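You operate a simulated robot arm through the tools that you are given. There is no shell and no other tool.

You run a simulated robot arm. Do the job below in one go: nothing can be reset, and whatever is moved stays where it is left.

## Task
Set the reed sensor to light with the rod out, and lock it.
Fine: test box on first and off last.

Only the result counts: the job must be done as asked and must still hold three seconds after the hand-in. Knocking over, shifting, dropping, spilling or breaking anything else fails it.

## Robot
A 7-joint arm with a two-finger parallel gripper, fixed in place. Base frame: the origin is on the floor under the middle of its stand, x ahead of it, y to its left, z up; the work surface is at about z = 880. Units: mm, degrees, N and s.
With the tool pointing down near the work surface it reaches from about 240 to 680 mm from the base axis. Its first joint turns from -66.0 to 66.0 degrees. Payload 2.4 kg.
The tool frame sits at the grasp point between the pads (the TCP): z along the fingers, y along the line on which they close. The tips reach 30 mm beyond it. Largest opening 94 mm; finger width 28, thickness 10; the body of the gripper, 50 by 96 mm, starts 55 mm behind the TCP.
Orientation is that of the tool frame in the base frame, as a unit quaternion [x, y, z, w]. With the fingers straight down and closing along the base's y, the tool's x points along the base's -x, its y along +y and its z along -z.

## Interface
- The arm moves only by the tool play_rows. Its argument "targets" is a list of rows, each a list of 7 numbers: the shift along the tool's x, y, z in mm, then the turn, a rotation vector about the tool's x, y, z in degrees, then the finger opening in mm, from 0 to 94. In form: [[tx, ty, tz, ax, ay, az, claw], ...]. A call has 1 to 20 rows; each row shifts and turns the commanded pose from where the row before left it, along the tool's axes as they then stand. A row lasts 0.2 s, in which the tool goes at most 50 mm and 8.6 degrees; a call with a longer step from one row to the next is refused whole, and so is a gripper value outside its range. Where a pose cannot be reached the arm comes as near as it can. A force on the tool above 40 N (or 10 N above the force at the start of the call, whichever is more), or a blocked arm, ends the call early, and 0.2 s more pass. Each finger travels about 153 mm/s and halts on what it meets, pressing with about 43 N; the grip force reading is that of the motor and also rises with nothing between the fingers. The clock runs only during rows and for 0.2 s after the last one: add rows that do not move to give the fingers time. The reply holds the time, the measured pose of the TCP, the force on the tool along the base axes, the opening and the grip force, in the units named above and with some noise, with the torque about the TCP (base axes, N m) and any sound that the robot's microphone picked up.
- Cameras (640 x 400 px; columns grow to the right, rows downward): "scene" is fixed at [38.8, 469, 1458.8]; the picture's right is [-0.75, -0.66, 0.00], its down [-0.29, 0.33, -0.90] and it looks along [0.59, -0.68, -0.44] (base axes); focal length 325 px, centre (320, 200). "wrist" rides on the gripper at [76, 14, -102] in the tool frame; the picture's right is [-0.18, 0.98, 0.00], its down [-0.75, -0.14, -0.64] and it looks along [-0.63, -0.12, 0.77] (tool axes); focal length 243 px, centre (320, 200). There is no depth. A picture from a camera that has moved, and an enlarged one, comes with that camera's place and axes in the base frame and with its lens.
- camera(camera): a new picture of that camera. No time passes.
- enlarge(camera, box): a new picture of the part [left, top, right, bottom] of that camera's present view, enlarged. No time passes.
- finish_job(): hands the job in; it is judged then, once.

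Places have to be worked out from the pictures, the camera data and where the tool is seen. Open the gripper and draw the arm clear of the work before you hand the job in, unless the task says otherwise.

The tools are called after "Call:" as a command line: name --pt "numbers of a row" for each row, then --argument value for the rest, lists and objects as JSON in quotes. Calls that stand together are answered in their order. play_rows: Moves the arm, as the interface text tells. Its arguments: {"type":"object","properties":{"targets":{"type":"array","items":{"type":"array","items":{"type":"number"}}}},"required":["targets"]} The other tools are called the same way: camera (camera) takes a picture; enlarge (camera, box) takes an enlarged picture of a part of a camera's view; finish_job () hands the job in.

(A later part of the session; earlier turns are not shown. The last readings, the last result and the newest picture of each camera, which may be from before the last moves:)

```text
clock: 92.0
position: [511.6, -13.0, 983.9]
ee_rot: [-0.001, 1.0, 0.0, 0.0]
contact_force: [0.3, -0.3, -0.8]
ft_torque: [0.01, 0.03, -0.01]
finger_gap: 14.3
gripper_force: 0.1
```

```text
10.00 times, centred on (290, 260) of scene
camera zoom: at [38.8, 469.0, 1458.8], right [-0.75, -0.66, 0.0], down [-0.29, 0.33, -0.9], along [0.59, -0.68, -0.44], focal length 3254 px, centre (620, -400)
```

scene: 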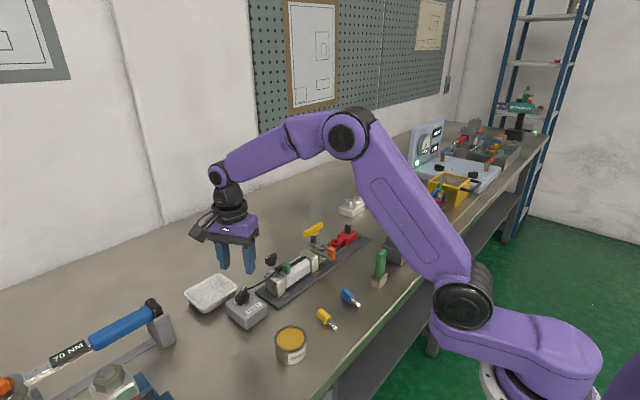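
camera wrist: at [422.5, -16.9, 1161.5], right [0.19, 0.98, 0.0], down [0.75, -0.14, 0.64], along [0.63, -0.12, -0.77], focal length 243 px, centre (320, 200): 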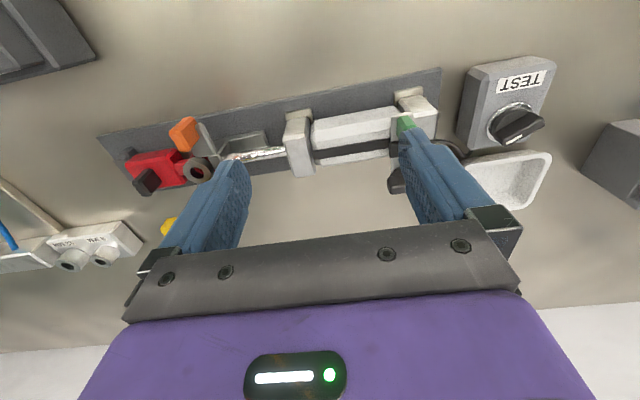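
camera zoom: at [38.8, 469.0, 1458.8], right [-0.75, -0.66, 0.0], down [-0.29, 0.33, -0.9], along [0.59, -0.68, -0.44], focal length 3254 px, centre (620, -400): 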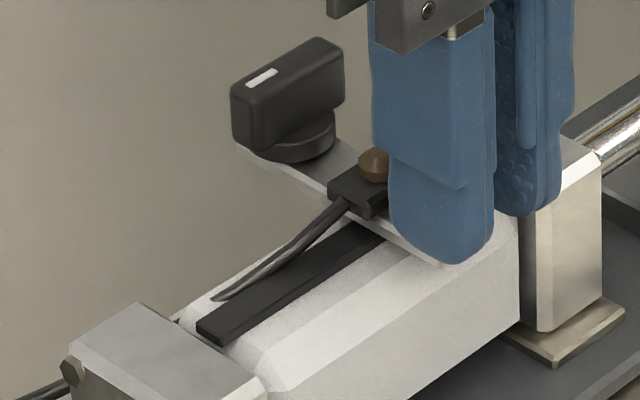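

Dark from y≈-26 to -15. I'll continue through the unscanned stretch in 3.5 mm steps, each followed by a lamp picture.

Call:
play_rows --pt "0 2 0 0 0 0 14" --pt "0 1.5 0 0 0 0 14" --pt "0 0 0 0 0 0 14"

Call:
enlarge --camera "scene" --box '[265, 240, 315, 280]'

Call:
play_rows --pt "0 2 0 0 0 0 14" --pt "0 1.5 0 0 0 0 14" --pt "0 0 0 0 0 0 14"

Call:
enlarge --camera "scene" --box '[265, 240, 315, 280]'

Call:
play_rows --pt "0 2 0 0 0 0 14" --pt "0 1.5 0 0 0 0 14" --pt "0 0 0 0 0 0 14"

Call:
enlarge --camera "scene" --box '[265, 240, 315, 280]'

Call:
play_rows --pt "0 2 0 0 0 0 14" --pt "0 1.5 0 0 0 0 14" --pt "0 0 0 0 0 0 14"

Call:
enlarge --camera "scene" --box '[265, 240, 315, 280]'

```text
clock: 92.8
position: [511.8, -11.1, 983.9]
ee_rot: [-0.001, 1.0, 0.0, 0.0]
contact_force: [-0.4, -0.5, 0.8]
ft_torque: [0.02, 0.0, 0.01]
finger_gap: 14.2
gripper_force: 0.0
```

```text
10.00 times, centred on (290, 260) of scene
camera zoom: at [38.8, 469.0, 1458.8], right [-0.75, -0.66, 0.0], down [-0.29, 0.33, -0.9], along [0.59, -0.68, -0.44], focal length 3254 px, centre (620, -400)
```

zoom: 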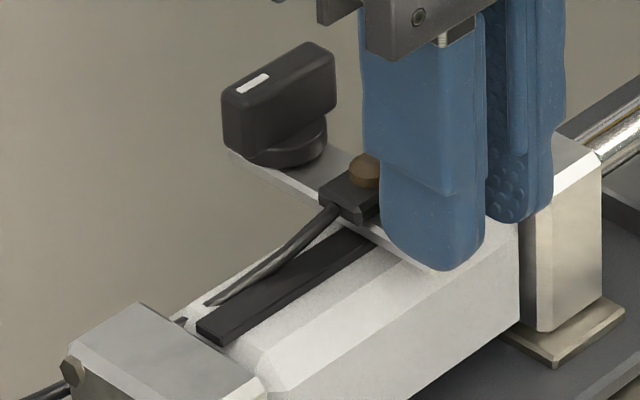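

```text
clock: 93.6
position: [512.4, -8.5, 984.3]
ee_rot: [0.0, 1.0, 0.0, 0.0]
contact_force: [-0.6, -0.2, -0.1]
ft_torque: [0.03, 0.0, 0.01]
finger_gap: 14.2
gripper_force: 0.3
```

```text
10.00 times, centred on (290, 260) of scene
camera zoom: at [38.8, 469.0, 1458.8], right [-0.75, -0.66, 0.0], down [-0.29, 0.33, -0.9], along [0.59, -0.68, -0.44], focal length 3254 px, centre (620, -400)
```

zoom: 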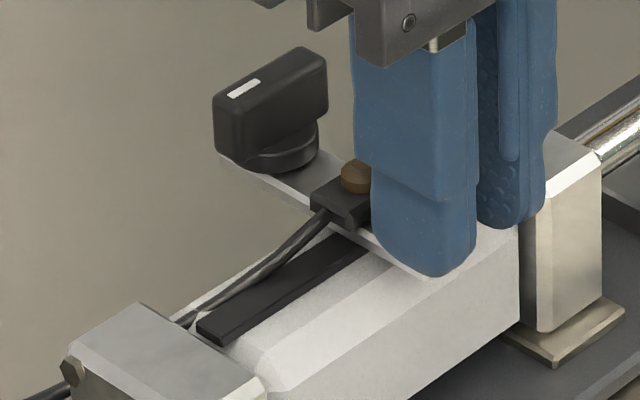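

```text
clock: 94.4
position: [512.1, -3.7, 984.5]
ee_rot: [-0.001, 1.0, -0.001, 0.0]
contact_force: [-0.3, -0.7, -0.1]
ft_torque: [-0.05, -0.01, 0.01]
finger_gap: 14.3
gripper_force: 0.2
```

```text
10.00 times, centred on (290, 260) of scene
camera zoom: at [38.8, 469.0, 1458.8], right [-0.75, -0.66, 0.0], down [-0.29, 0.33, -0.9], along [0.59, -0.68, -0.44], focal length 3254 px, centre (620, -400)
```

zoom: 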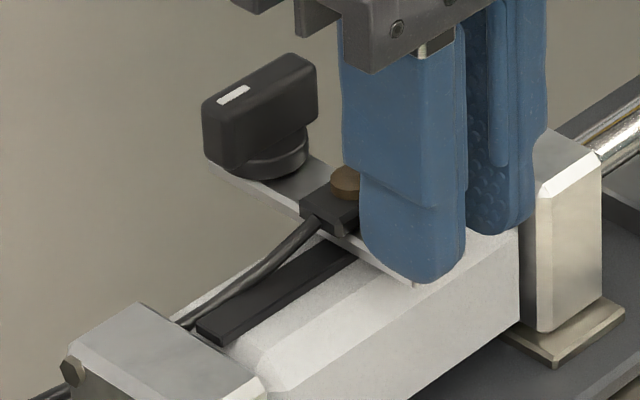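

```text
clock: 95.2
position: [511.4, -0.5, 985.0]
ee_rot: [-0.001, 1.0, 0.0, 0.0]
contact_force: [0.2, -1.1, 0.7]
ft_torque: [-0.01, -0.01, -0.07]
finger_gap: 14.1
gripper_force: 0.3
```

```text
10.00 times, centred on (290, 260) of scene
camera zoom: at [38.8, 469.0, 1458.8], right [-0.75, -0.66, 0.0], down [-0.29, 0.33, -0.9], along [0.59, -0.68, -0.44], focal length 3254 px, centre (620, -400)
```

zoom: 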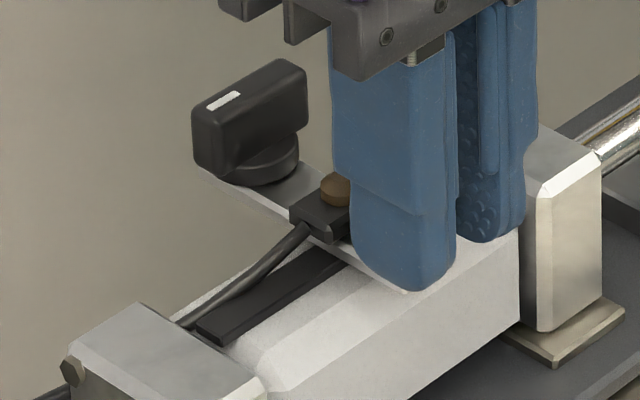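

Still dark from y≈-12 to -2. Continuing through the remaining stretch in the same manner.

Call:
play_rows --pt "0 2 0 0 0 0 14" --pt "0 1.5 0 0 0 0 14" --pt "0 0 0 0 0 0 14"

Call:
enlarge --camera "scene" --box '[260, 240, 310, 280]'

Call:
play_rows --pt "0 2 0 0 0 0 14" --pt "0 1.5 0 0 0 0 14" --pt "0 0 0 0 0 0 14"

Call:
enlarge --camera "scene" --box '[260, 240, 310, 280]'

Call:
play_rows --pt "0 2 0 0 0 0 14" --pt "0 1.5 0 0 0 0 14" --pt "0 0 0 0 0 0 14"

Call:
enlarge --camera "scene" --box '[260, 240, 310, 280]'

Call:
play_rows --pt "0 2 0 0 0 0 14" --pt "0 1.5 0 0 0 0 14" --pt "0 0 0 0 0 0 14"

Call:
enlarge --camera "scene" --box '[260, 240, 310, 280]'

Call:
play_rows --pt "0 2 0 0 0 0 14" --pt "0 1.5 0 0 0 0 14" --pt "0 0 0 0 0 0 14"

Call:
enlarge --camera "scene" --box '[260, 240, 310, 280]'

```text
clock: 96.0
position: [510.4, 2.9, 984.7]
ee_rot: [-0.001, 1.0, -0.001, -0.001]
contact_force: [-0.3, -0.3, 0.4]
ft_torque: [-0.04, 0.01, -0.01]
finger_gap: 14.4
gripper_force: 0.1
```

```text
10.00 times, centred on (285, 260) of scene
camera zoom: at [38.8, 469.0, 1458.8], right [-0.75, -0.66, 0.0], down [-0.29, 0.33, -0.9], along [0.59, -0.68, -0.44], focal length 3254 px, centre (670, -400)
```

zoom: 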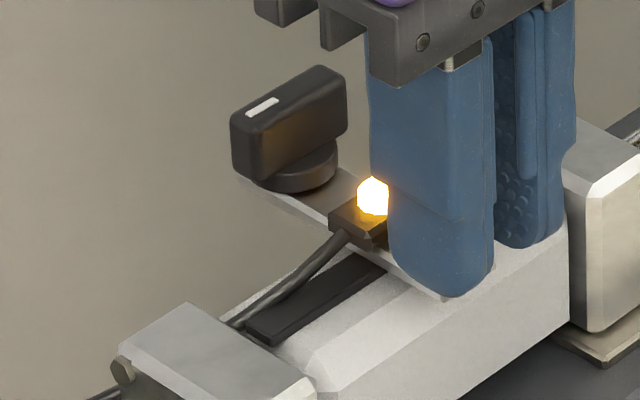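

```text
clock: 96.8
position: [511.0, 6.5, 984.6]
ee_rot: [-0.001, 1.0, 0.0, 0.001]
contact_force: [0.2, 0.3, -0.5]
ft_torque: [-0.01, -0.02, -0.02]
finger_gap: 14.2
gripper_force: 0.2
```

```text
10.00 times, centred on (285, 260) of scene
camera zoom: at [38.8, 469.0, 1458.8], right [-0.75, -0.66, 0.0], down [-0.29, 0.33, -0.9], along [0.59, -0.68, -0.44], focal length 3254 px, centre (670, -400)
```

zoom: 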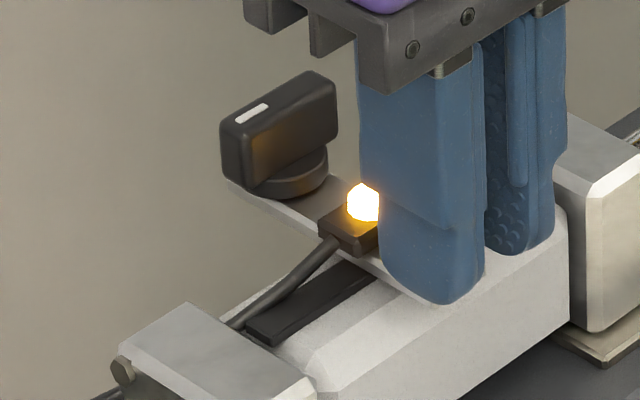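

```text
clock: 97.6
position: [510.5, 10.1, 983.6]
ee_rot: [-0.002, 1.0, 0.0, 0.0]
contact_force: [-0.1, -0.3, 0.4]
ft_torque: [-0.05, 0.03, -0.03]
finger_gap: 14.2
gripper_force: 0.4
```

```text
10.00 times, centred on (285, 260) of scene
camera zoom: at [38.8, 469.0, 1458.8], right [-0.75, -0.66, 0.0], down [-0.29, 0.33, -0.9], along [0.59, -0.68, -0.44], focal length 3254 px, centre (670, -400)
```

zoom: 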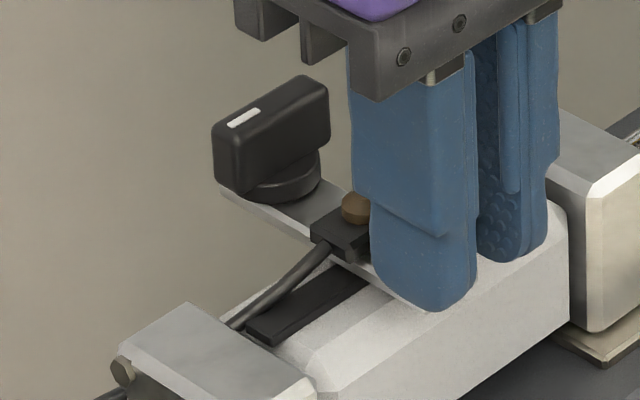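

```text
clock: 98.4
position: [511.4, 13.1, 983.9]
ee_rot: [-0.001, 1.0, 0.001, 0.0]
contact_force: [0.2, -0.6, 0.8]
ft_torque: [-0.02, 0.0, 0.01]
finger_gap: 14.3
gripper_force: 0.3
```

```text
10.00 times, centred on (285, 260) of scene
camera zoom: at [38.8, 469.0, 1458.8], right [-0.75, -0.66, 0.0], down [-0.29, 0.33, -0.9], along [0.59, -0.68, -0.44], focal length 3254 px, centre (670, -400)
```

zoom: 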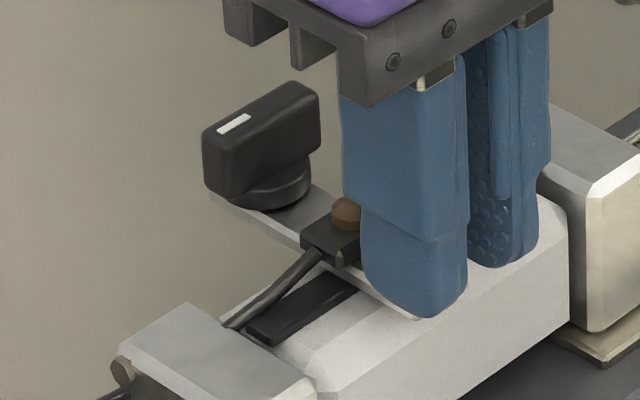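

```text
clock: 99.2
position: [511.1, 15.8, 984.6]
ee_rot: [0.0, 1.0, 0.0, 0.0]
contact_force: [-0.7, -0.5, 0.1]
ft_torque: [-0.01, -0.03, -0.01]
finger_gap: 14.1
gripper_force: 0.2
```

```text
10.00 times, centred on (285, 260) of scene
camera zoom: at [38.8, 469.0, 1458.8], right [-0.75, -0.66, 0.0], down [-0.29, 0.33, -0.9], along [0.59, -0.68, -0.44], focal length 3254 px, centre (670, -400)
```

zoom: 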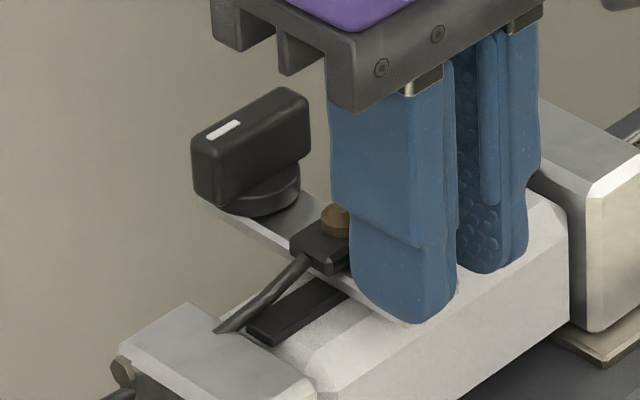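

The lamp lit at tool y≈2.9 and 6.5 and was dark at -0.5 and 10.1, so the box is on and the window is about 4–8 mm wide near y≈4.5. Before fixing the sensor I want to be sure the rod is fully out, so I'll look closely at the rod end against the red slider.

Call:
enlarge --camera "scene" --box '[315, 220, 365, 255]'

Call:
enlarge --camera "scene" --box '[300, 205, 380, 275]'

```text
11.43 times, centred on (340, 238) of scene
camera zoom: at [38.8, 469.0, 1458.8], right [-0.75, -0.66, 0.0], down [-0.29, 0.33, -0.9], along [0.59, -0.68, -0.44], focal length 3719 px, centre (91, -229)
```

zoom: 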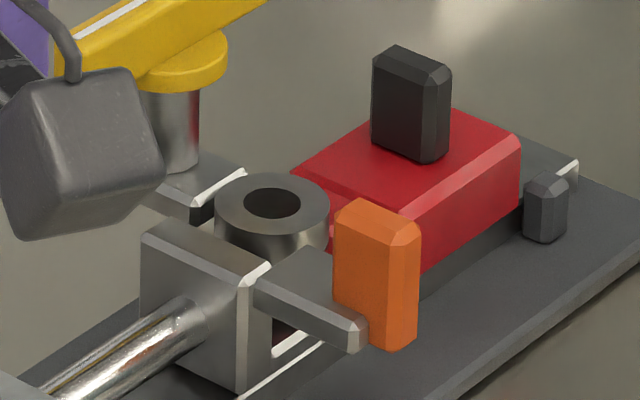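

```text
5.71 times, centred on (340, 240) of scene
camera zoom: at [38.8, 469.0, 1458.8], right [-0.75, -0.66, 0.0], down [-0.29, 0.33, -0.9], along [0.59, -0.68, -0.44], focal length 1859 px, centre (206, -29)
```

zoom: 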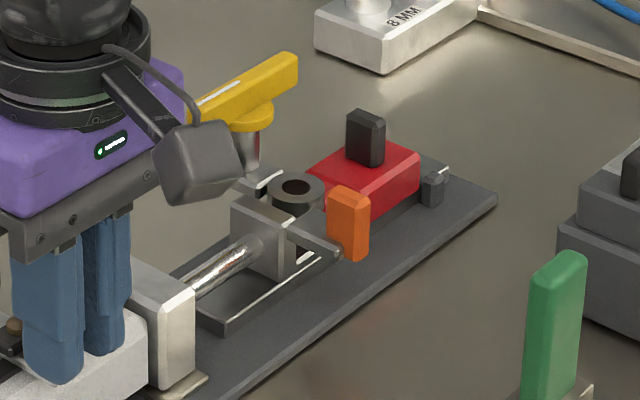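

The red slider hasn't moved and the rod is against its end. Now I'll grip the green tab properly so there's no slack, step back toward -y to find the lit window's edges, and centre the sensor in it.

Call:
play_rows --pt "0 0 0 0 0 0 12" --pt "0 0 0 0 0 0 10" --pt "0 0 0 0 0 0 9" --pt "0 0 0 0 0 0 9"

```text
clock: 100.2
position: [510.7, 17.0, 984.1]
ee_rot: [-0.002, 1.0, 0.0, 0.0]
contact_force: [-0.4, -0.1, 0.6]
ft_torque: [0.01, 0.02, -0.02]
finger_gap: 11.1
gripper_force: 44.8
```

The tab is held at 11.1 mm with no side load. I'll step toward -y and watch for the upper edge of the lit window.

Call:
play_rows --pt "0 -2 0 0 0 0 9" --pt "0 -2 0 0 0 0 9" --pt "0 -2 0 0 0 0 9" --pt "0 -1 0 0 0 0 9" --pt "0 0 0 0 0 0 9"

Call:
enlarge --camera "scene" --box '[260, 240, 310, 280]'

Call:
play_rows --pt "0 -1 0 0 0 0 9" --pt "0 0 0 0 0 0 9"

Call:
enlarge --camera "scene" --box '[260, 240, 310, 280]'

Call:
play_rows --pt "0 -1 0 0 0 0 9" --pt "0 0 0 0 0 0 9"

Call:
enlarge --camera "scene" --box '[260, 240, 310, 280]'

Call:
play_rows --pt "0 -1 0 0 0 0 9" --pt "0 0 0 0 0 0 9"

Call:
enlarge --camera "scene" --box '[260, 240, 310, 280]'

```text
clock: 101.4
position: [510.3, 9.7, 984.5]
ee_rot: [0.0, 1.0, 0.0, 0.001]
contact_force: [-6.1, -0.7, 26.0]
ft_torque: [0.06, 0.64, -0.01]
finger_gap: 11.3
gripper_force: 45.0
```

```text
10.00 times, centred on (285, 260) of scene
camera zoom: at [38.2, 469.0, 1458.8], right [-0.75, -0.66, 0.0], down [-0.29, 0.33, -0.9], along [0.59, -0.68, -0.44], focal length 3254 px, centre (670, -400)
```

zoom: 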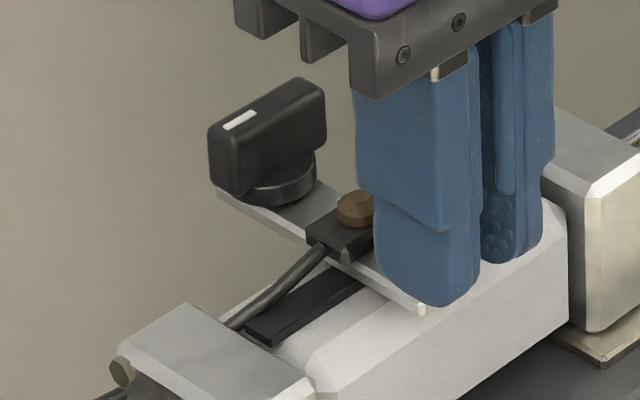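

```text
clock: 102.0
position: [511.0, 8.8, 984.3]
ee_rot: [-0.001, 1.0, 0.0, 0.001]
contact_force: [-8.1, -0.3, 31.0]
ft_torque: [0.03, -0.14, 0.0]
finger_gap: 10.9
gripper_force: 44.9
```

```text
10.00 times, centred on (285, 260) of scene
camera zoom: at [38.0, 469.0, 1458.8], right [-0.75, -0.66, 0.0], down [-0.29, 0.33, -0.9], along [0.59, -0.68, -0.44], focal length 3254 px, centre (670, -400)
```

zoom: 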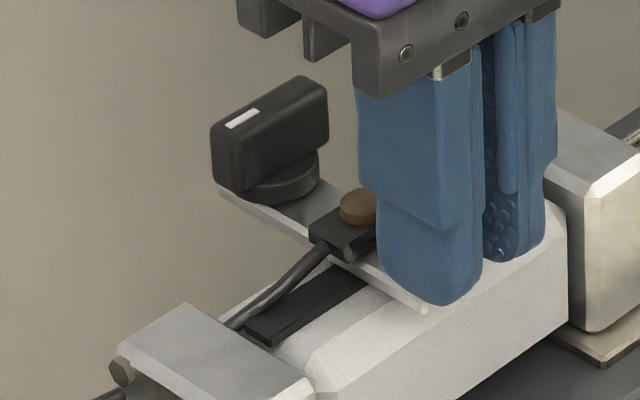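

```text
clock: 102.6
position: [511.5, 7.6, 983.1]
ee_rot: [-0.001, 1.0, 0.0, 0.0]
contact_force: [-6.2, 0.9, 23.4]
ft_torque: [-0.03, -0.86, -0.04]
finger_gap: 11.1
gripper_force: 44.7
```

```text
10.00 times, centred on (285, 260) of scene
camera zoom: at [38.1, 469.0, 1458.8], right [-0.75, -0.66, 0.0], down [-0.29, 0.33, -0.9], along [0.59, -0.68, -0.44], focal length 3254 px, centre (670, -400)
```

zoom: 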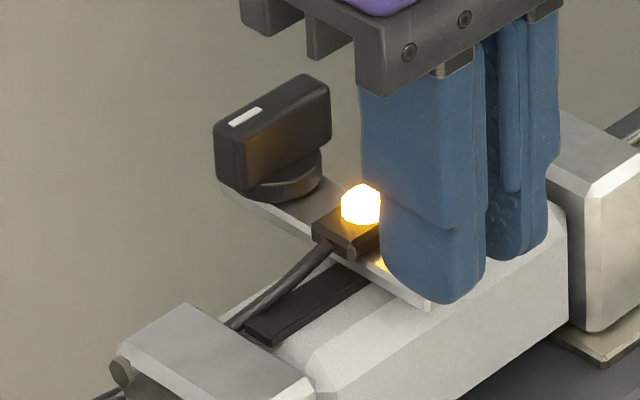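

```text
clock: 103.2
position: [510.6, 7.3, 984.5]
ee_rot: [-0.001, 1.0, 0.0, 0.0]
contact_force: [-3.7, 0.7, 16.9]
ft_torque: [-0.01, -0.91, 0.0]
finger_gap: 11.4
gripper_force: 45.1
```

```text
10.00 times, centred on (285, 260) of scene
camera zoom: at [38.3, 469.0, 1458.8], right [-0.75, -0.66, 0.0], down [-0.29, 0.33, -0.9], along [0.59, -0.68, -0.44], focal length 3254 px, centre (670, -400)
```

zoom: 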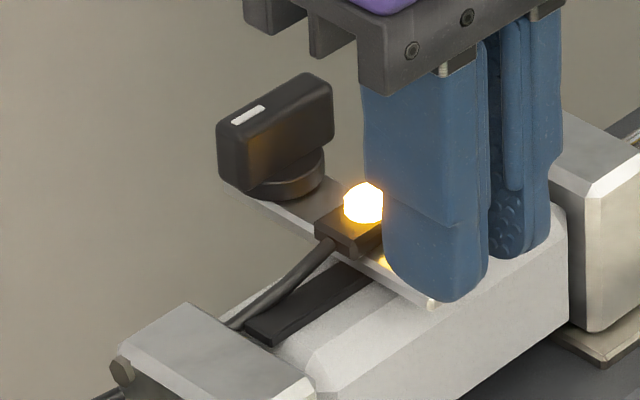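

The upper edge is at command y≈7.5 (dark at 8, lit at 7). I'll step on toward -y to find the lower edge.

Call:
play_rows --pt "0 -1.5 0 0 0 0 9" --pt "0 -1.5 0 0 0 0 9" --pt "0 0 0 0 0 0 9"

Call:
enlarge --camera "scene" --box '[260, 240, 310, 280]'

Call:
play_rows --pt "0 -1 0 0 0 0 9" --pt "0 0 0 0 0 0 9"

Call:
enlarge --camera "scene" --box '[260, 240, 310, 280]'

Call:
play_rows --pt "0 -1 0 0 0 0 9" --pt "0 0 0 0 0 0 9"

Call:
enlarge --camera "scene" --box '[260, 240, 310, 280]'

Call:
play_rows --pt "0 -1 0 0 0 0 9" --pt "0 0 0 0 0 0 9"

Call:
enlarge --camera "scene" --box '[260, 240, 310, 280]'

```text
clock: 104.0
position: [510.1, 3.2, 985.1]
ee_rot: [-0.001, 1.0, 0.0, 0.0]
contact_force: [-4.1, -0.4, 14.6]
ft_torque: [0.06, -0.79, 0.0]
finger_gap: 11.6
gripper_force: 45.2
```

```text
10.00 times, centred on (285, 260) of scene
camera zoom: at [38.4, 469.0, 1458.8], right [-0.75, -0.66, 0.0], down [-0.29, 0.33, -0.9], along [0.59, -0.68, -0.44], focal length 3254 px, centre (670, -400)
```

zoom: 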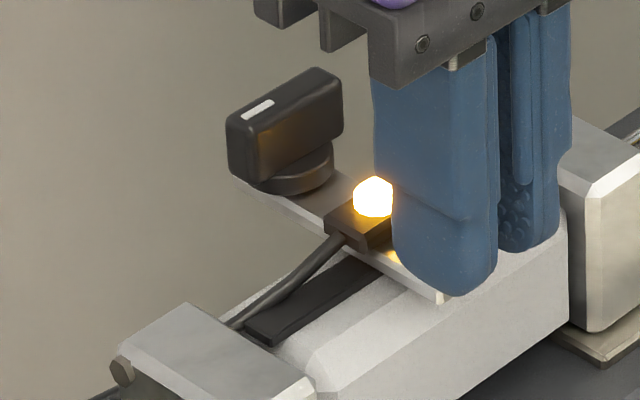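

```text
clock: 104.6
position: [511.8, 2.2, 983.1]
ee_rot: [0.0, 1.0, 0.0, 0.0]
contact_force: [-0.1, 0.0, 13.0]
ft_torque: [0.04, 0.06, -0.01]
finger_gap: 11.4
gripper_force: 45.2
```

```text
10.00 times, centred on (285, 260) of scene
camera zoom: at [38.6, 469.0, 1458.8], right [-0.75, -0.66, 0.0], down [-0.29, 0.33, -0.9], along [0.59, -0.68, -0.44], focal length 3254 px, centre (670, -400)
```

zoom: 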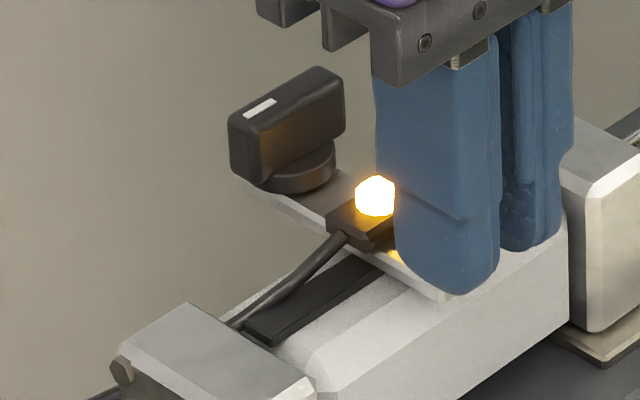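

```text
clock: 105.2
position: [511.4, 2.4, 984.4]
ee_rot: [-0.001, 1.0, 0.001, 0.0]
contact_force: [-4.5, 0.0, 12.1]
ft_torque: [0.02, -0.6, 0.01]
finger_gap: 11.3
gripper_force: 45.2
```

```text
10.00 times, centred on (285, 260) of scene
camera zoom: at [38.4, 469.0, 1458.8], right [-0.75, -0.66, 0.0], down [-0.29, 0.33, -0.9], along [0.59, -0.68, -0.44], focal length 3254 px, centre (670, -400)
```

zoom: 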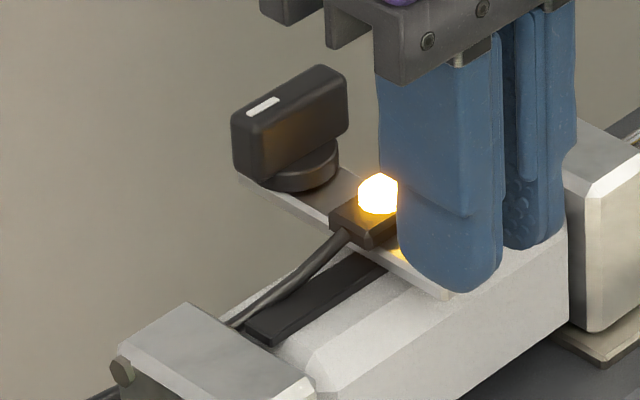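

```text
clock: 105.8
position: [511.6, 0.8, 984.3]
ee_rot: [-0.001, 1.0, 0.0, 0.0]
contact_force: [-6.7, 0.7, 18.9]
ft_torque: [0.01, 0.35, 0.02]
finger_gap: 11.2
gripper_force: 45.1
```

```text
10.00 times, centred on (285, 260) of scene
camera zoom: at [38.3, 469.0, 1458.8], right [-0.75, -0.66, 0.0], down [-0.29, 0.33, -0.9], along [0.59, -0.68, -0.44], focal length 3254 px, centre (670, -400)
```

zoom: 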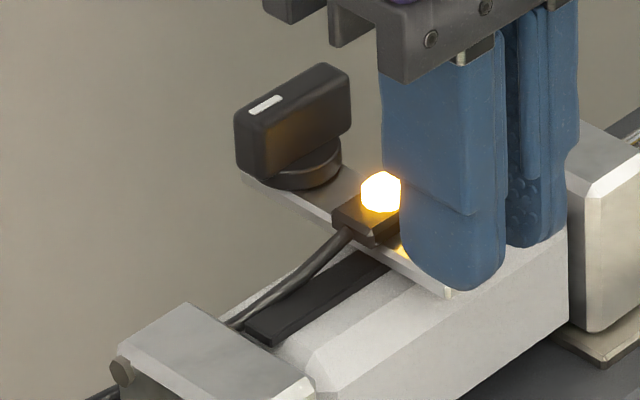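

Lit at command 3, 2, 1 and 0. I'll continue to find the lower edge.

Call:
play_rows --pt "0 -1 0 0 0 0 9" --pt "0 0 0 0 0 0 9"

Call:
enlarge --camera "scene" --box '[260, 240, 310, 280]'

Call:
play_rows --pt "0 -1 0 0 0 0 9" --pt "0 0 0 0 0 0 9"

Call:
enlarge --camera "scene" --box '[260, 240, 310, 280]'

Call:
play_rows --pt "0 -1 0 0 0 0 9" --pt "0 0 0 0 0 0 9"

Call:
enlarge --camera "scene" --box '[260, 240, 310, 280]'

```text
clock: 106.4
position: [510.9, -1.6, 983.5]
ee_rot: [-0.001, 1.0, 0.0, 0.0]
contact_force: [-5.5, 0.1, 18.9]
ft_torque: [0.04, 0.56, 0.04]
finger_gap: 11.3
gripper_force: 44.9
```

```text
10.00 times, centred on (285, 260) of scene
camera zoom: at [38.3, 469.0, 1458.8], right [-0.75, -0.66, 0.0], down [-0.29, 0.33, -0.9], along [0.59, -0.68, -0.44], focal length 3254 px, centre (670, -400)
```

zoom: 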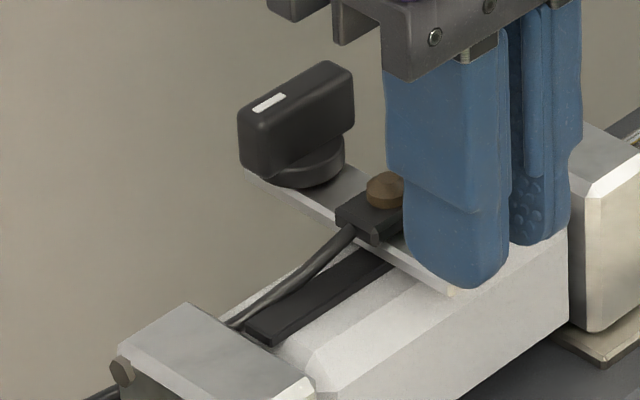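

```text
clock: 107.0
position: [511.8, -0.7, 984.2]
ee_rot: [-0.001, 1.0, 0.0, 0.0]
contact_force: [-8.2, -0.2, 21.5]
ft_torque: [0.02, 0.48, 0.02]
finger_gap: 11.2
gripper_force: 45.0
```

```text
10.00 times, centred on (285, 260) of scene
camera zoom: at [38.2, 469.0, 1458.8], right [-0.75, -0.66, 0.0], down [-0.29, 0.33, -0.9], along [0.59, -0.68, -0.44], focal length 3254 px, centre (670, -400)
```

zoom: 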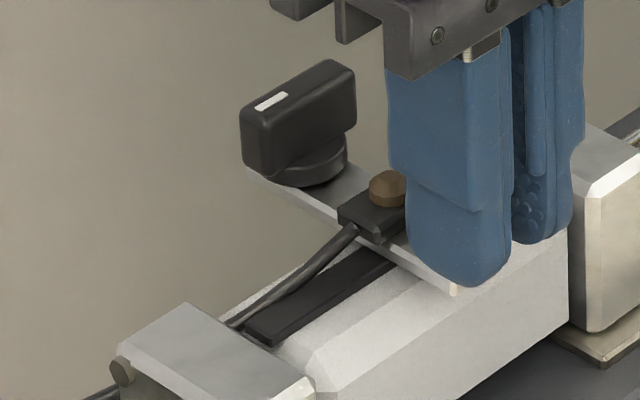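

```text
clock: 107.6
position: [510.8, -2.6, 983.5]
ee_rot: [-0.001, 1.0, 0.0, 0.0]
contact_force: [-5.8, 0.0, 14.5]
ft_torque: [0.0, -0.24, 0.0]
finger_gap: 11.4
gripper_force: 45.5
```

```text
10.00 times, centred on (285, 260) of scene
camera zoom: at [38.3, 469.0, 1458.8], right [-0.75, -0.66, 0.0], down [-0.29, 0.33, -0.9], along [0.59, -0.68, -0.44], focal length 3254 px, centre (670, -400)
```

zoom: 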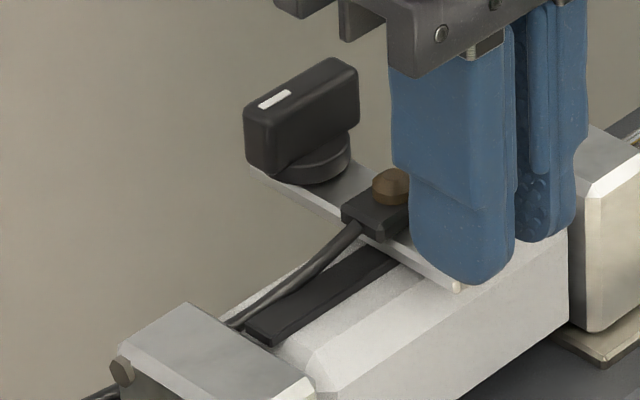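

The window runs from about -0.5 to 7.5, so the centre is at command y≈3.5. I'll place the sensor there, confirm the light, release and lift clear.

Call:
play_rows --pt "0 2 0 0 0 0 9" --pt "0 2 0 0 0 0 9" --pt "0 1.5 0 0 0 0 9" --pt "0 1 0 0 0 0 9" --pt "0 0 0 0 0 0 9" --pt "0 0 0 0 0 0 14" --pt "0 0 0 0 0 0 24" --pt "0 0 -15 0 0 0 30" --pt "0 0 -25 0 0 0 30" --pt "0 0 -30 0 0 0 40" --pt "0 0 0 0 0 0 40"

Call:
enlarge --camera "scene" --box '[250, 210, 370, 300]'

Call:
enlarge --camera "wrist" --box '[200, 60, 440, 230]'

```text
clock: 110.0
position: [512.4, 3.4, 1054.1]
ee_rot: [-0.001, 1.0, 0.0, 0.0]
contact_force: [0.4, 0.3, 0.2]
ft_torque: [0.05, 0.0, -0.01]
finger_gap: 40.2
gripper_force: 0.0
```

```text
4.44 times, centred on (310, 255) of scene
camera zoom: at [38.8, 469.0, 1458.8], right [-0.75, -0.66, 0.0], down [-0.29, 0.33, -0.9], along [0.59, -0.68, -0.44], focal length 1446 px, centre (364, -44)
```

zoom: 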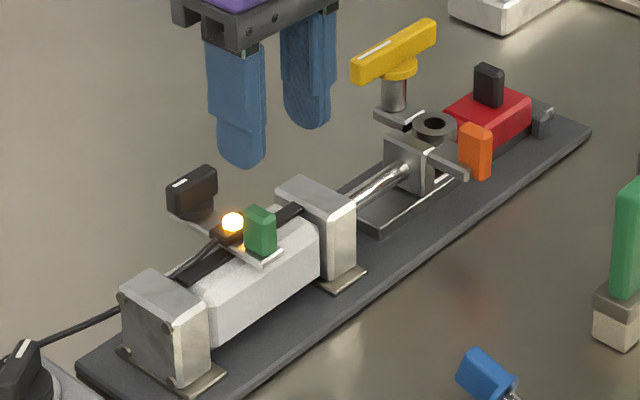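

```text
2.35 times, centred on (320, 145) of wrist
camera zoom: at [435.9, 17.7, 1156.5], right [0.18, 0.98, 0.0], down [0.75, -0.14, 0.64], along [0.63, -0.12, -0.77], focal length 571 px, centre (320, 329)
```

zoom: 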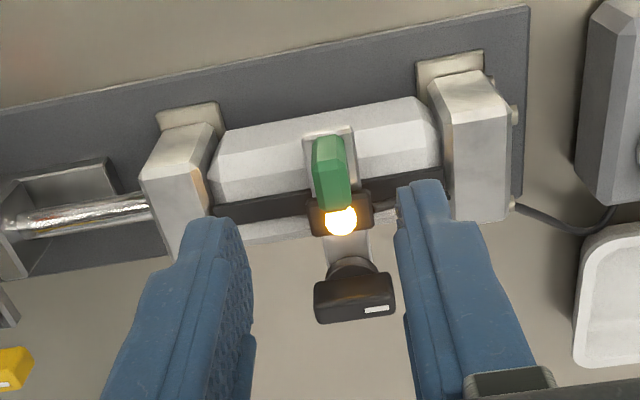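

The lamp glows with the sensor at the window centre. Now I'll look from above at the rod fork and red slider to confirm the rod is at its true end.

Call:
play_rows --pt "7 -36 0 0 0 0 94" --pt "7 -36 0 0 0 0 94" --pt "7 -36 0 0 0 0 94" --pt "7 -36 0 0 0 0 94" --pt "7 -36 0 0 0 0 94" --pt "0 0 0 0 0 0 94"

Call:
enlarge --camera "wrist" --box '[230, 100, 390, 220]'

Call:
camera --camera "wrist"

```text
clock: 111.4
position: [477.4, -175.5, 1053.5]
ee_rot: [-0.001, 1.0, 0.0, 0.0]
contact_force: [-0.4, 0.1, -0.7]
ft_torque: [0.04, 0.02, 0.01]
finger_gap: 93.9
gripper_force: 0.1
```

```text
3.33 times, centred on (310, 160) of wrist
camera zoom: at [401.0, -160.7, 1156.8], right [0.18, 0.98, 0.0], down [0.75, -0.14, 0.64], along [0.63, -0.12, -0.77], focal length 809 px, centre (353, 333)
```

zoom: 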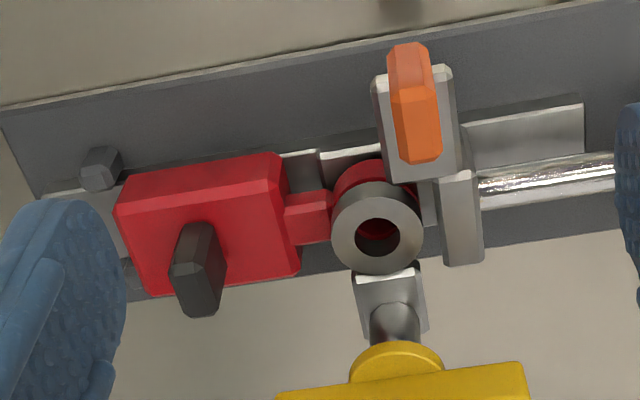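

```text
taken
camera wrist: at [401.0, -160.7, 1156.8], right [0.18, 0.98, 0.0], down [0.75, -0.14, 0.64], along [0.63, -0.12, -0.77], focal length 243 px, centre (320, 200)
```

wrist: 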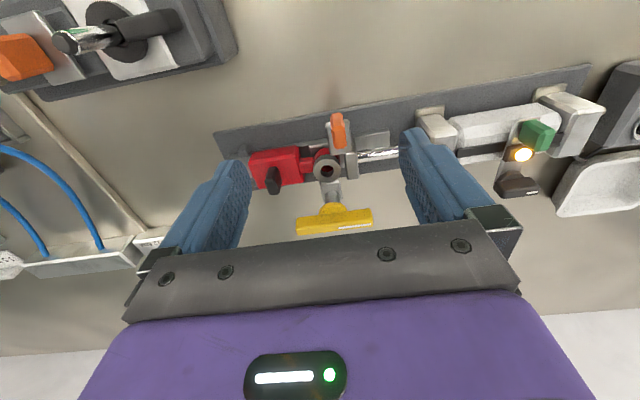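

From above, the fork sits over the red eye and the red slider rests against its end posts, so the rod is at the end of its possible travel. I'll do one check with the rod: cage the orange tab at (501, -161) and push it outward a bit harder to confirm the end stop while watching the lamp.

Call:
play_rows --pt "-11.3 7.2 0 0 0 0 60" --pt "-11.3 7.3 0 0 0 0 40" --pt "0 0 25 0 0 0 34" --pt "0 0 25 0 0 0 34" --pt "0 0 20 0 0 0 34" --pt "0 0 18 0 0 0 34" --pt "0 0 0 0 0 0 34"

Call:
enlarge --camera "wrist" --box '[220, 80, 420, 230]'

```text
clock: 113.0
position: [499.6, -161.5, 964.8]
ee_rot: [-0.001, 1.0, 0.001, 0.0]
contact_force: [-0.2, -0.3, 0.3]
ft_torque: [-0.02, -0.01, -0.01]
finger_gap: 34.0
gripper_force: 0.0
```

```text
2.67 times, centred on (320, 155) of wrist
camera zoom: at [423.9, -146.5, 1068.4], right [0.18, 0.98, 0.0], down [0.75, -0.14, 0.64], along [0.63, -0.12, -0.77], focal length 647 px, centre (320, 320)
```

zoom: 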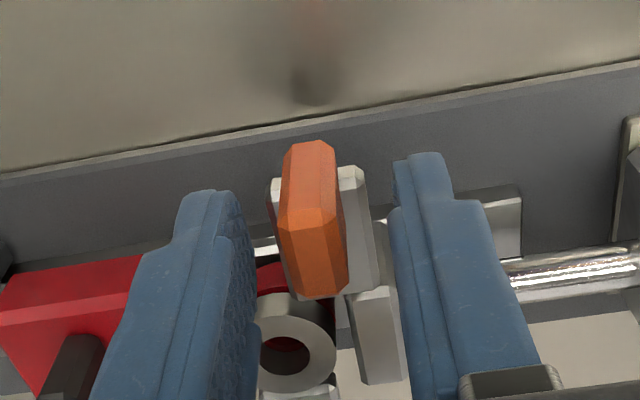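

The tab is nearly centred. I'll narrow the cage and push -y softly with the compliant finger to about 10 N.

Call:
play_rows --pt "0 -1 0 0 0 0 24" --pt "0 0 0 0 0 0 14" --pt "0 -2 0 0 0 0 14" --pt "0 -2 0 0 0 0 14" --pt "0 -2 0 0 0 0 14" --pt "0 -1.5 0 0 0 0 14" --pt "0 0 0 0 0 0 14"

Call:
enlarge --camera "scene" --box '[250, 210, 370, 300]'

Call:
enlarge --camera "wrist" --box '[170, 80, 470, 280]'

```text
clock: 114.6
position: [500.8, -167.9, 966.4]
ee_rot: [-0.002, 1.0, 0.002, 0.0]
contact_force: [5.2, 16.2, -3.2]
ft_torque: [0.22, -0.09, -0.18]
finger_gap: 23.5
gripper_force: 8.3
```

```text
4.44 times, centred on (310, 255) of scene
camera zoom: at [38.9, 469.5, 1458.6], right [-0.75, -0.66, 0.0], down [-0.29, 0.33, -0.9], along [0.59, -0.68, -0.44], focal length 1446 px, centre (364, -44)
```

zoom: 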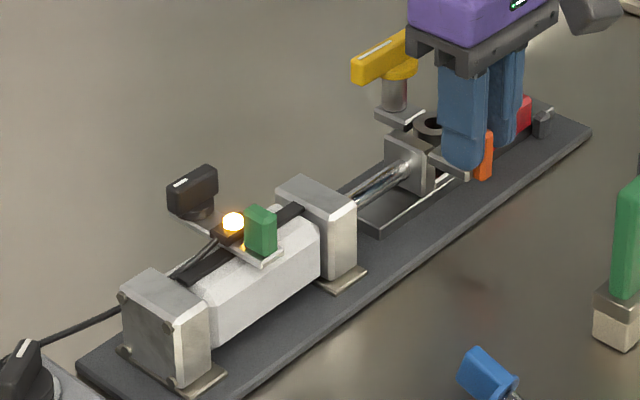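

```text
2.00 times, centred on (320, 180) of wrist
camera zoom: at [423.7, -153.5, 1069.0], right [0.18, 0.98, 0.0], down [0.75, -0.14, 0.64], along [0.63, -0.12, -0.77], focal length 485 px, centre (320, 240)
```

zoom: 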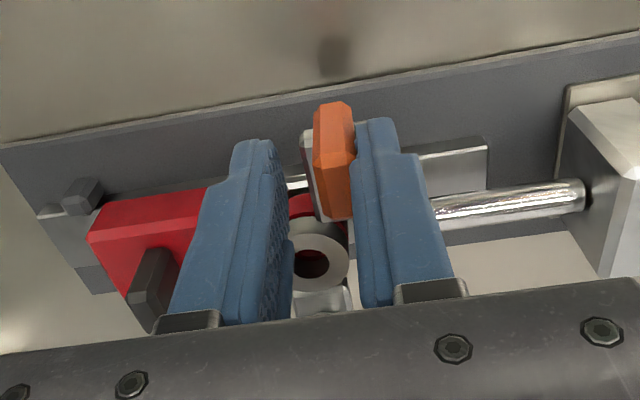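

A 16 N push doesn't move the rod and the lamp stays lit, so that is the firm end stop. As a quick check that the lamp really follows the piston, I'll push the rod in about 8 mm, look, then return it to the stop.

Call:
play_rows --pt "0 3 0 0 0 0 14" --pt "0 3 0 0 0 0 14" --pt "0 3 0 0 0 0 14" --pt "0 3 0 0 0 0 14" --pt "0 3 0 0 0 0 14" --pt "0 2 0 0 0 0 14" --pt "0 0 0 0 0 0 14"

Call:
enlarge --camera "scene" --box '[250, 210, 370, 300]'

```text
clock: 116.2
position: [498.9, -151.3, 966.0]
ee_rot: [-0.001, 1.0, 0.001, 0.0]
contact_force: [-0.1, -2.2, 0.1]
ft_torque: [-0.06, 0.05, -0.03]
finger_gap: 15.4
gripper_force: 1.1
```

```text
4.44 times, centred on (310, 255) of scene
camera zoom: at [38.7, 469.0, 1458.8], right [-0.75, -0.66, 0.0], down [-0.29, 0.33, -0.9], along [0.59, -0.68, -0.44], focal length 1446 px, centre (364, -44)
```

zoom: 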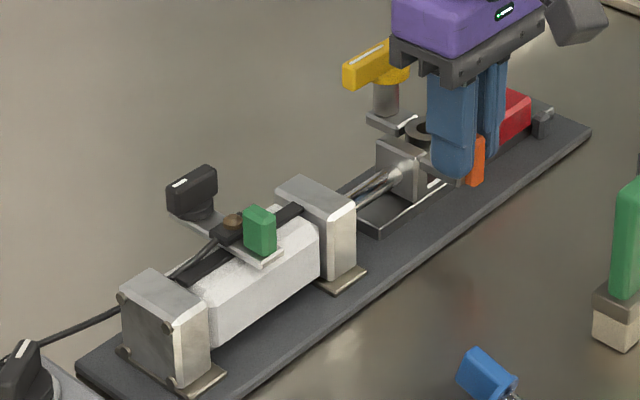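

The lamp went dark with the rod about 9 mm in, so it follows the piston. I'll push the rod back out to its stop and confirm the lamp relights.

Call:
play_rows --pt "0 -3 0 0 0 0 14" --pt "0 -3 0 0 0 0 14" --pt "0 -3 0 0 0 0 14" --pt "0 -2 0 0 0 0 14" --pt "0 -2 0 0 0 0 14" --pt "0 -2 0 0 0 0 14" --pt "0 -1.5 0 0 0 0 14" --pt "0 0 0 0 0 0 14"

Call:
enlarge --camera "scene" --box '[250, 210, 370, 300]'

```text
clock: 118.0
position: [499.5, -167.5, 965.0]
ee_rot: [-0.002, 1.0, 0.0, 0.0]
contact_force: [3.1, 13.9, -2.4]
ft_torque: [0.22, 0.13, -0.14]
finger_gap: 22.1
gripper_force: 7.2
```

```text
4.44 times, centred on (310, 255) of scene
camera zoom: at [38.9, 469.4, 1458.6], right [-0.75, -0.66, 0.0], down [-0.29, 0.33, -0.9], along [0.59, -0.68, -0.44], focal length 1446 px, centre (364, -44)
```

zoom: 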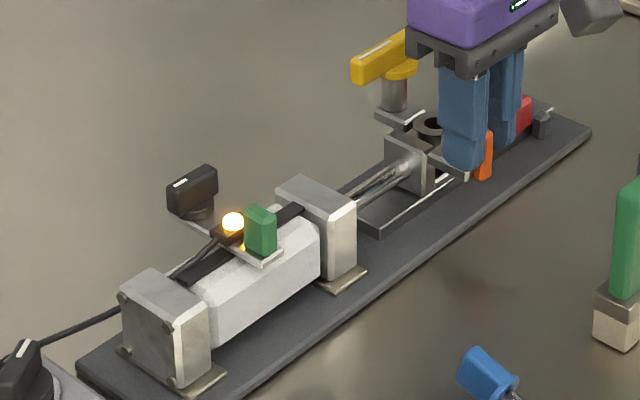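

The lamp is lit again with the rod at its stop. I'll release the rod tab without dragging it, lift, travel above the black lock knob and turn the hand to +90° so the pads can close across the knob bar.

Call:
play_rows --pt "0 2.5 0 0 0 0 22" --pt "0 2.5 0 0 0 0 30" --pt "0 0 0 0 0 0 34" --pt "0 0 -20 0 0 0 34" --pt "0 0 -35 0 0 0 34" --pt "0 0 -40 0 0 0 34" --pt "-15.7 33.9 0 0 0 0 50" --pt "-15.7 33.9 0 0 0 0 50" --pt "-15.7 33.9 0 0 0 0 50" --pt "-15.7 33.9 0 0 0 0 50" --pt "-15.7 33.9 0 0 0 0 50" --pt "0 0 0 0 0 0 50"

Call:
play_rows --pt "0 0 0 0 0 -8.2 50" --pt "0 0 0 0 0 -8.2 50" --pt "0 0 0 0 0 -8.2 50" --pt "0 0 0 0 0 -8.2 50" --pt "0 0 0 0 0 -8.2 50" --pt "0 0 0 0 0 -8.2 50" --pt "0 0 0 0 0 -8.2 50" --pt "0 0 0 0 0 -8.2 50" --pt "0 0 0 0 0 -8.2 50" --pt "0 0 0 0 0 -8.2 50" --pt "0 0 0 0 0 -8 50" --pt "0 0 0 0 0 0 50"

Call:
enlarge --camera "wrist" --box '[220, 60, 420, 210]'

Call:
enlarge --camera "scene" --box '[250, 210, 370, 300]'

```text
clock: 120.6
position: [578.8, 8.2, 1062.9]
ee_rot: [-0.001, 1.0, 0.0, 0.0]
contact_force: [1.2, 0.4, 0.6]
ft_torque: [-0.01, 0.03, 0.02]
finger_gap: 50.3
gripper_force: 0.0
```

```text
clock: 123.2
position: [577.9, 6.3, 1061.6]
ee_rot: [0.708, -0.706, 0.0, 0.0]
contact_force: [0.5, 0.0, -0.4]
ft_torque: [0.0, -0.03, -0.01]
finger_gap: 49.9
gripper_force: 0.0
```

```text
2.67 times, centred on (320, 135) of wrist
camera zoom: at [563.4, -69.9, 1163.5], right [-0.98, 0.18, 0.0], down [0.14, 0.75, 0.64], along [0.12, 0.63, -0.77], focal length 647 px, centre (320, 373)
```

zoom: 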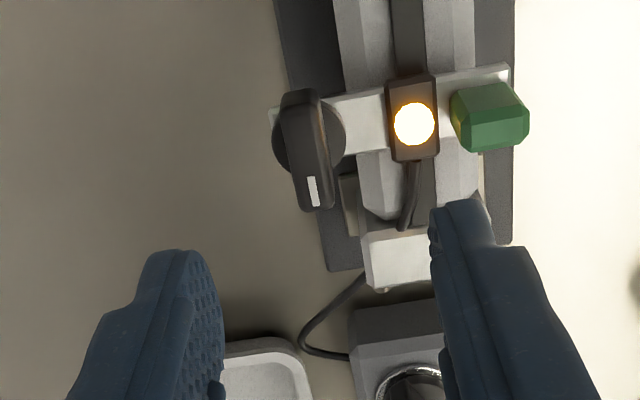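

```text
4.44 times, centred on (310, 255) of scene
camera zoom: at [38.8, 469.0, 1458.8], right [-0.75, -0.66, 0.0], down [-0.29, 0.33, -0.9], along [0.59, -0.68, -0.44], focal length 1446 px, centre (364, -44)
```

zoom: 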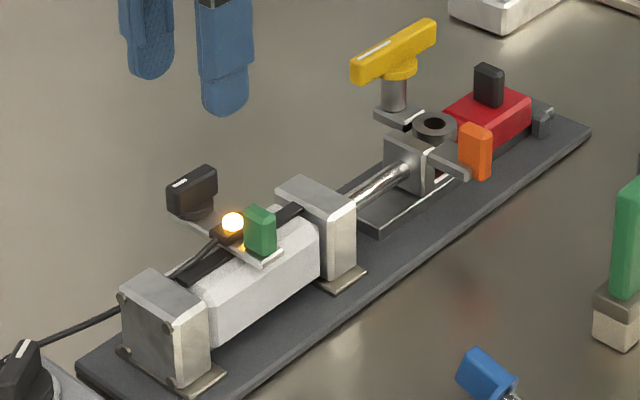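

The lamp is lit and the knob is clear to see: bar centre about (580, 2), running along y, top z≈972. I'll shift over it and lower to just above for a finer look.

Call:
play_rows --pt "2.2 -0.9 15 0 0 0 40" --pt "2.2 -0.9 15 0 0 0 34" --pt "0 0 20 0 0 0 34" --pt "0 0 0 0 0 0 34"

Call:
enlarge --camera "wrist" --box '[220, 80, 420, 230]'

Call:
enlarge --camera "scene" --box '[255, 225, 325, 280]'

```text
clock: 124.2
position: [581.0, 1.7, 1010.2]
ee_rot: [0.708, -0.707, 0.0, 0.0]
contact_force: [-0.5, -0.5, 0.0]
ft_torque: [0.01, 0.01, 0.01]
finger_gap: 34.4
gripper_force: 0.0
```

```text
2.67 times, centred on (320, 155) of wrist
camera zoom: at [566.7, -74.2, 1113.0], right [-0.98, 0.18, 0.0], down [0.14, 0.75, 0.64], along [0.12, 0.63, -0.77], focal length 647 px, centre (320, 320)
```

zoom: 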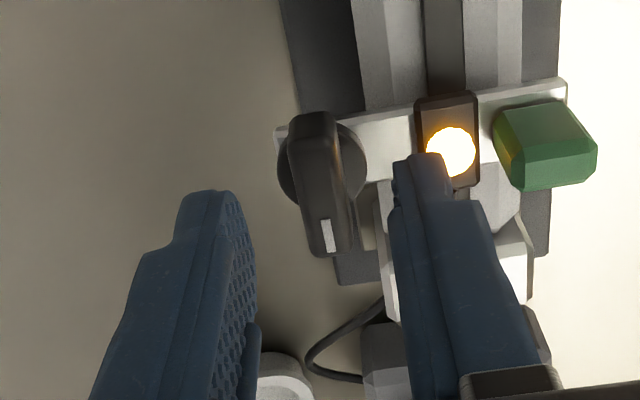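

```text
7.27 times, centred on (290, 252) of scene
camera zoom: at [38.8, 469.0, 1458.8], right [-0.75, -0.66, 0.0], down [-0.29, 0.33, -0.9], along [0.59, -0.68, -0.44], focal length 2366 px, centre (538, -182)
```

zoom: 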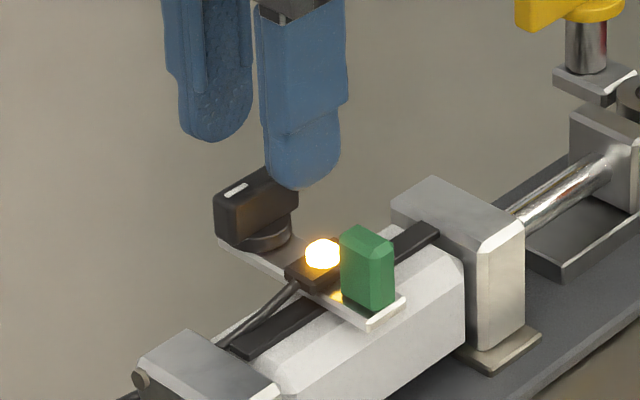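

The bar is parallel to the pads, with the axis about 1.2 mm off in x. The lamp dome reaches x≈553, so I'll narrow to 24 mm to keep the inner finger clear, correct, and lower the tips to z≈961.

Call:
play_rows --pt "0.7 1.2 0 0 0 0 24" --pt "0 0 7 0 0 0 24" --pt "0 0 6 0 0 0 24" --pt "0 0 6 0 0 0 24" --pt "0 0 0 0 0 0 24"

Call:
enlarge --camera "wrist" --box '[220, 80, 420, 230]'

Call:
enlarge --camera "scene" --box '[255, 225, 325, 280]'

```text
clock: 125.4
position: [577.9, 0.7, 991.8]
ee_rot: [0.708, -0.706, 0.0, 0.0]
contact_force: [0.9, 0.1, 0.3]
ft_torque: [0.01, 0.0, 0.01]
finger_gap: 24.2
gripper_force: 0.1
```

```text
2.67 times, centred on (320, 155) of wrist
camera zoom: at [564.8, -75.1, 1094.7], right [-0.98, 0.18, 0.0], down [0.14, 0.75, 0.64], along [0.12, 0.63, -0.77], focal length 647 px, centre (320, 320)
```

zoom: 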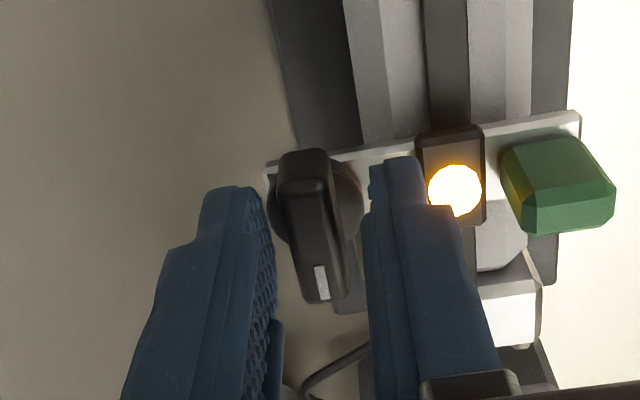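

```text
7.27 times, centred on (290, 252) of scene
camera zoom: at [38.8, 469.0, 1458.8], right [-0.75, -0.66, 0.0], down [-0.29, 0.33, -0.9], along [0.59, -0.68, -0.44], focal length 2366 px, centre (538, -182)
```

zoom: 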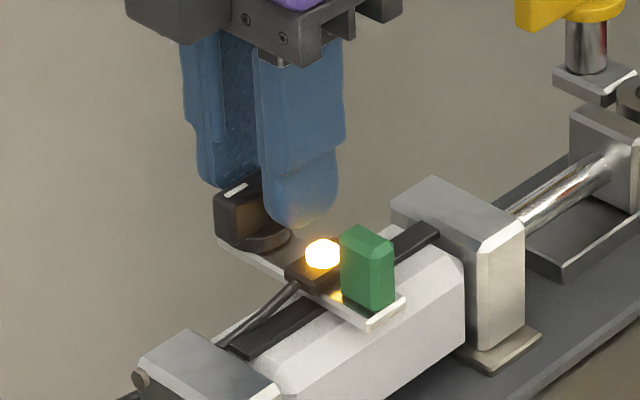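

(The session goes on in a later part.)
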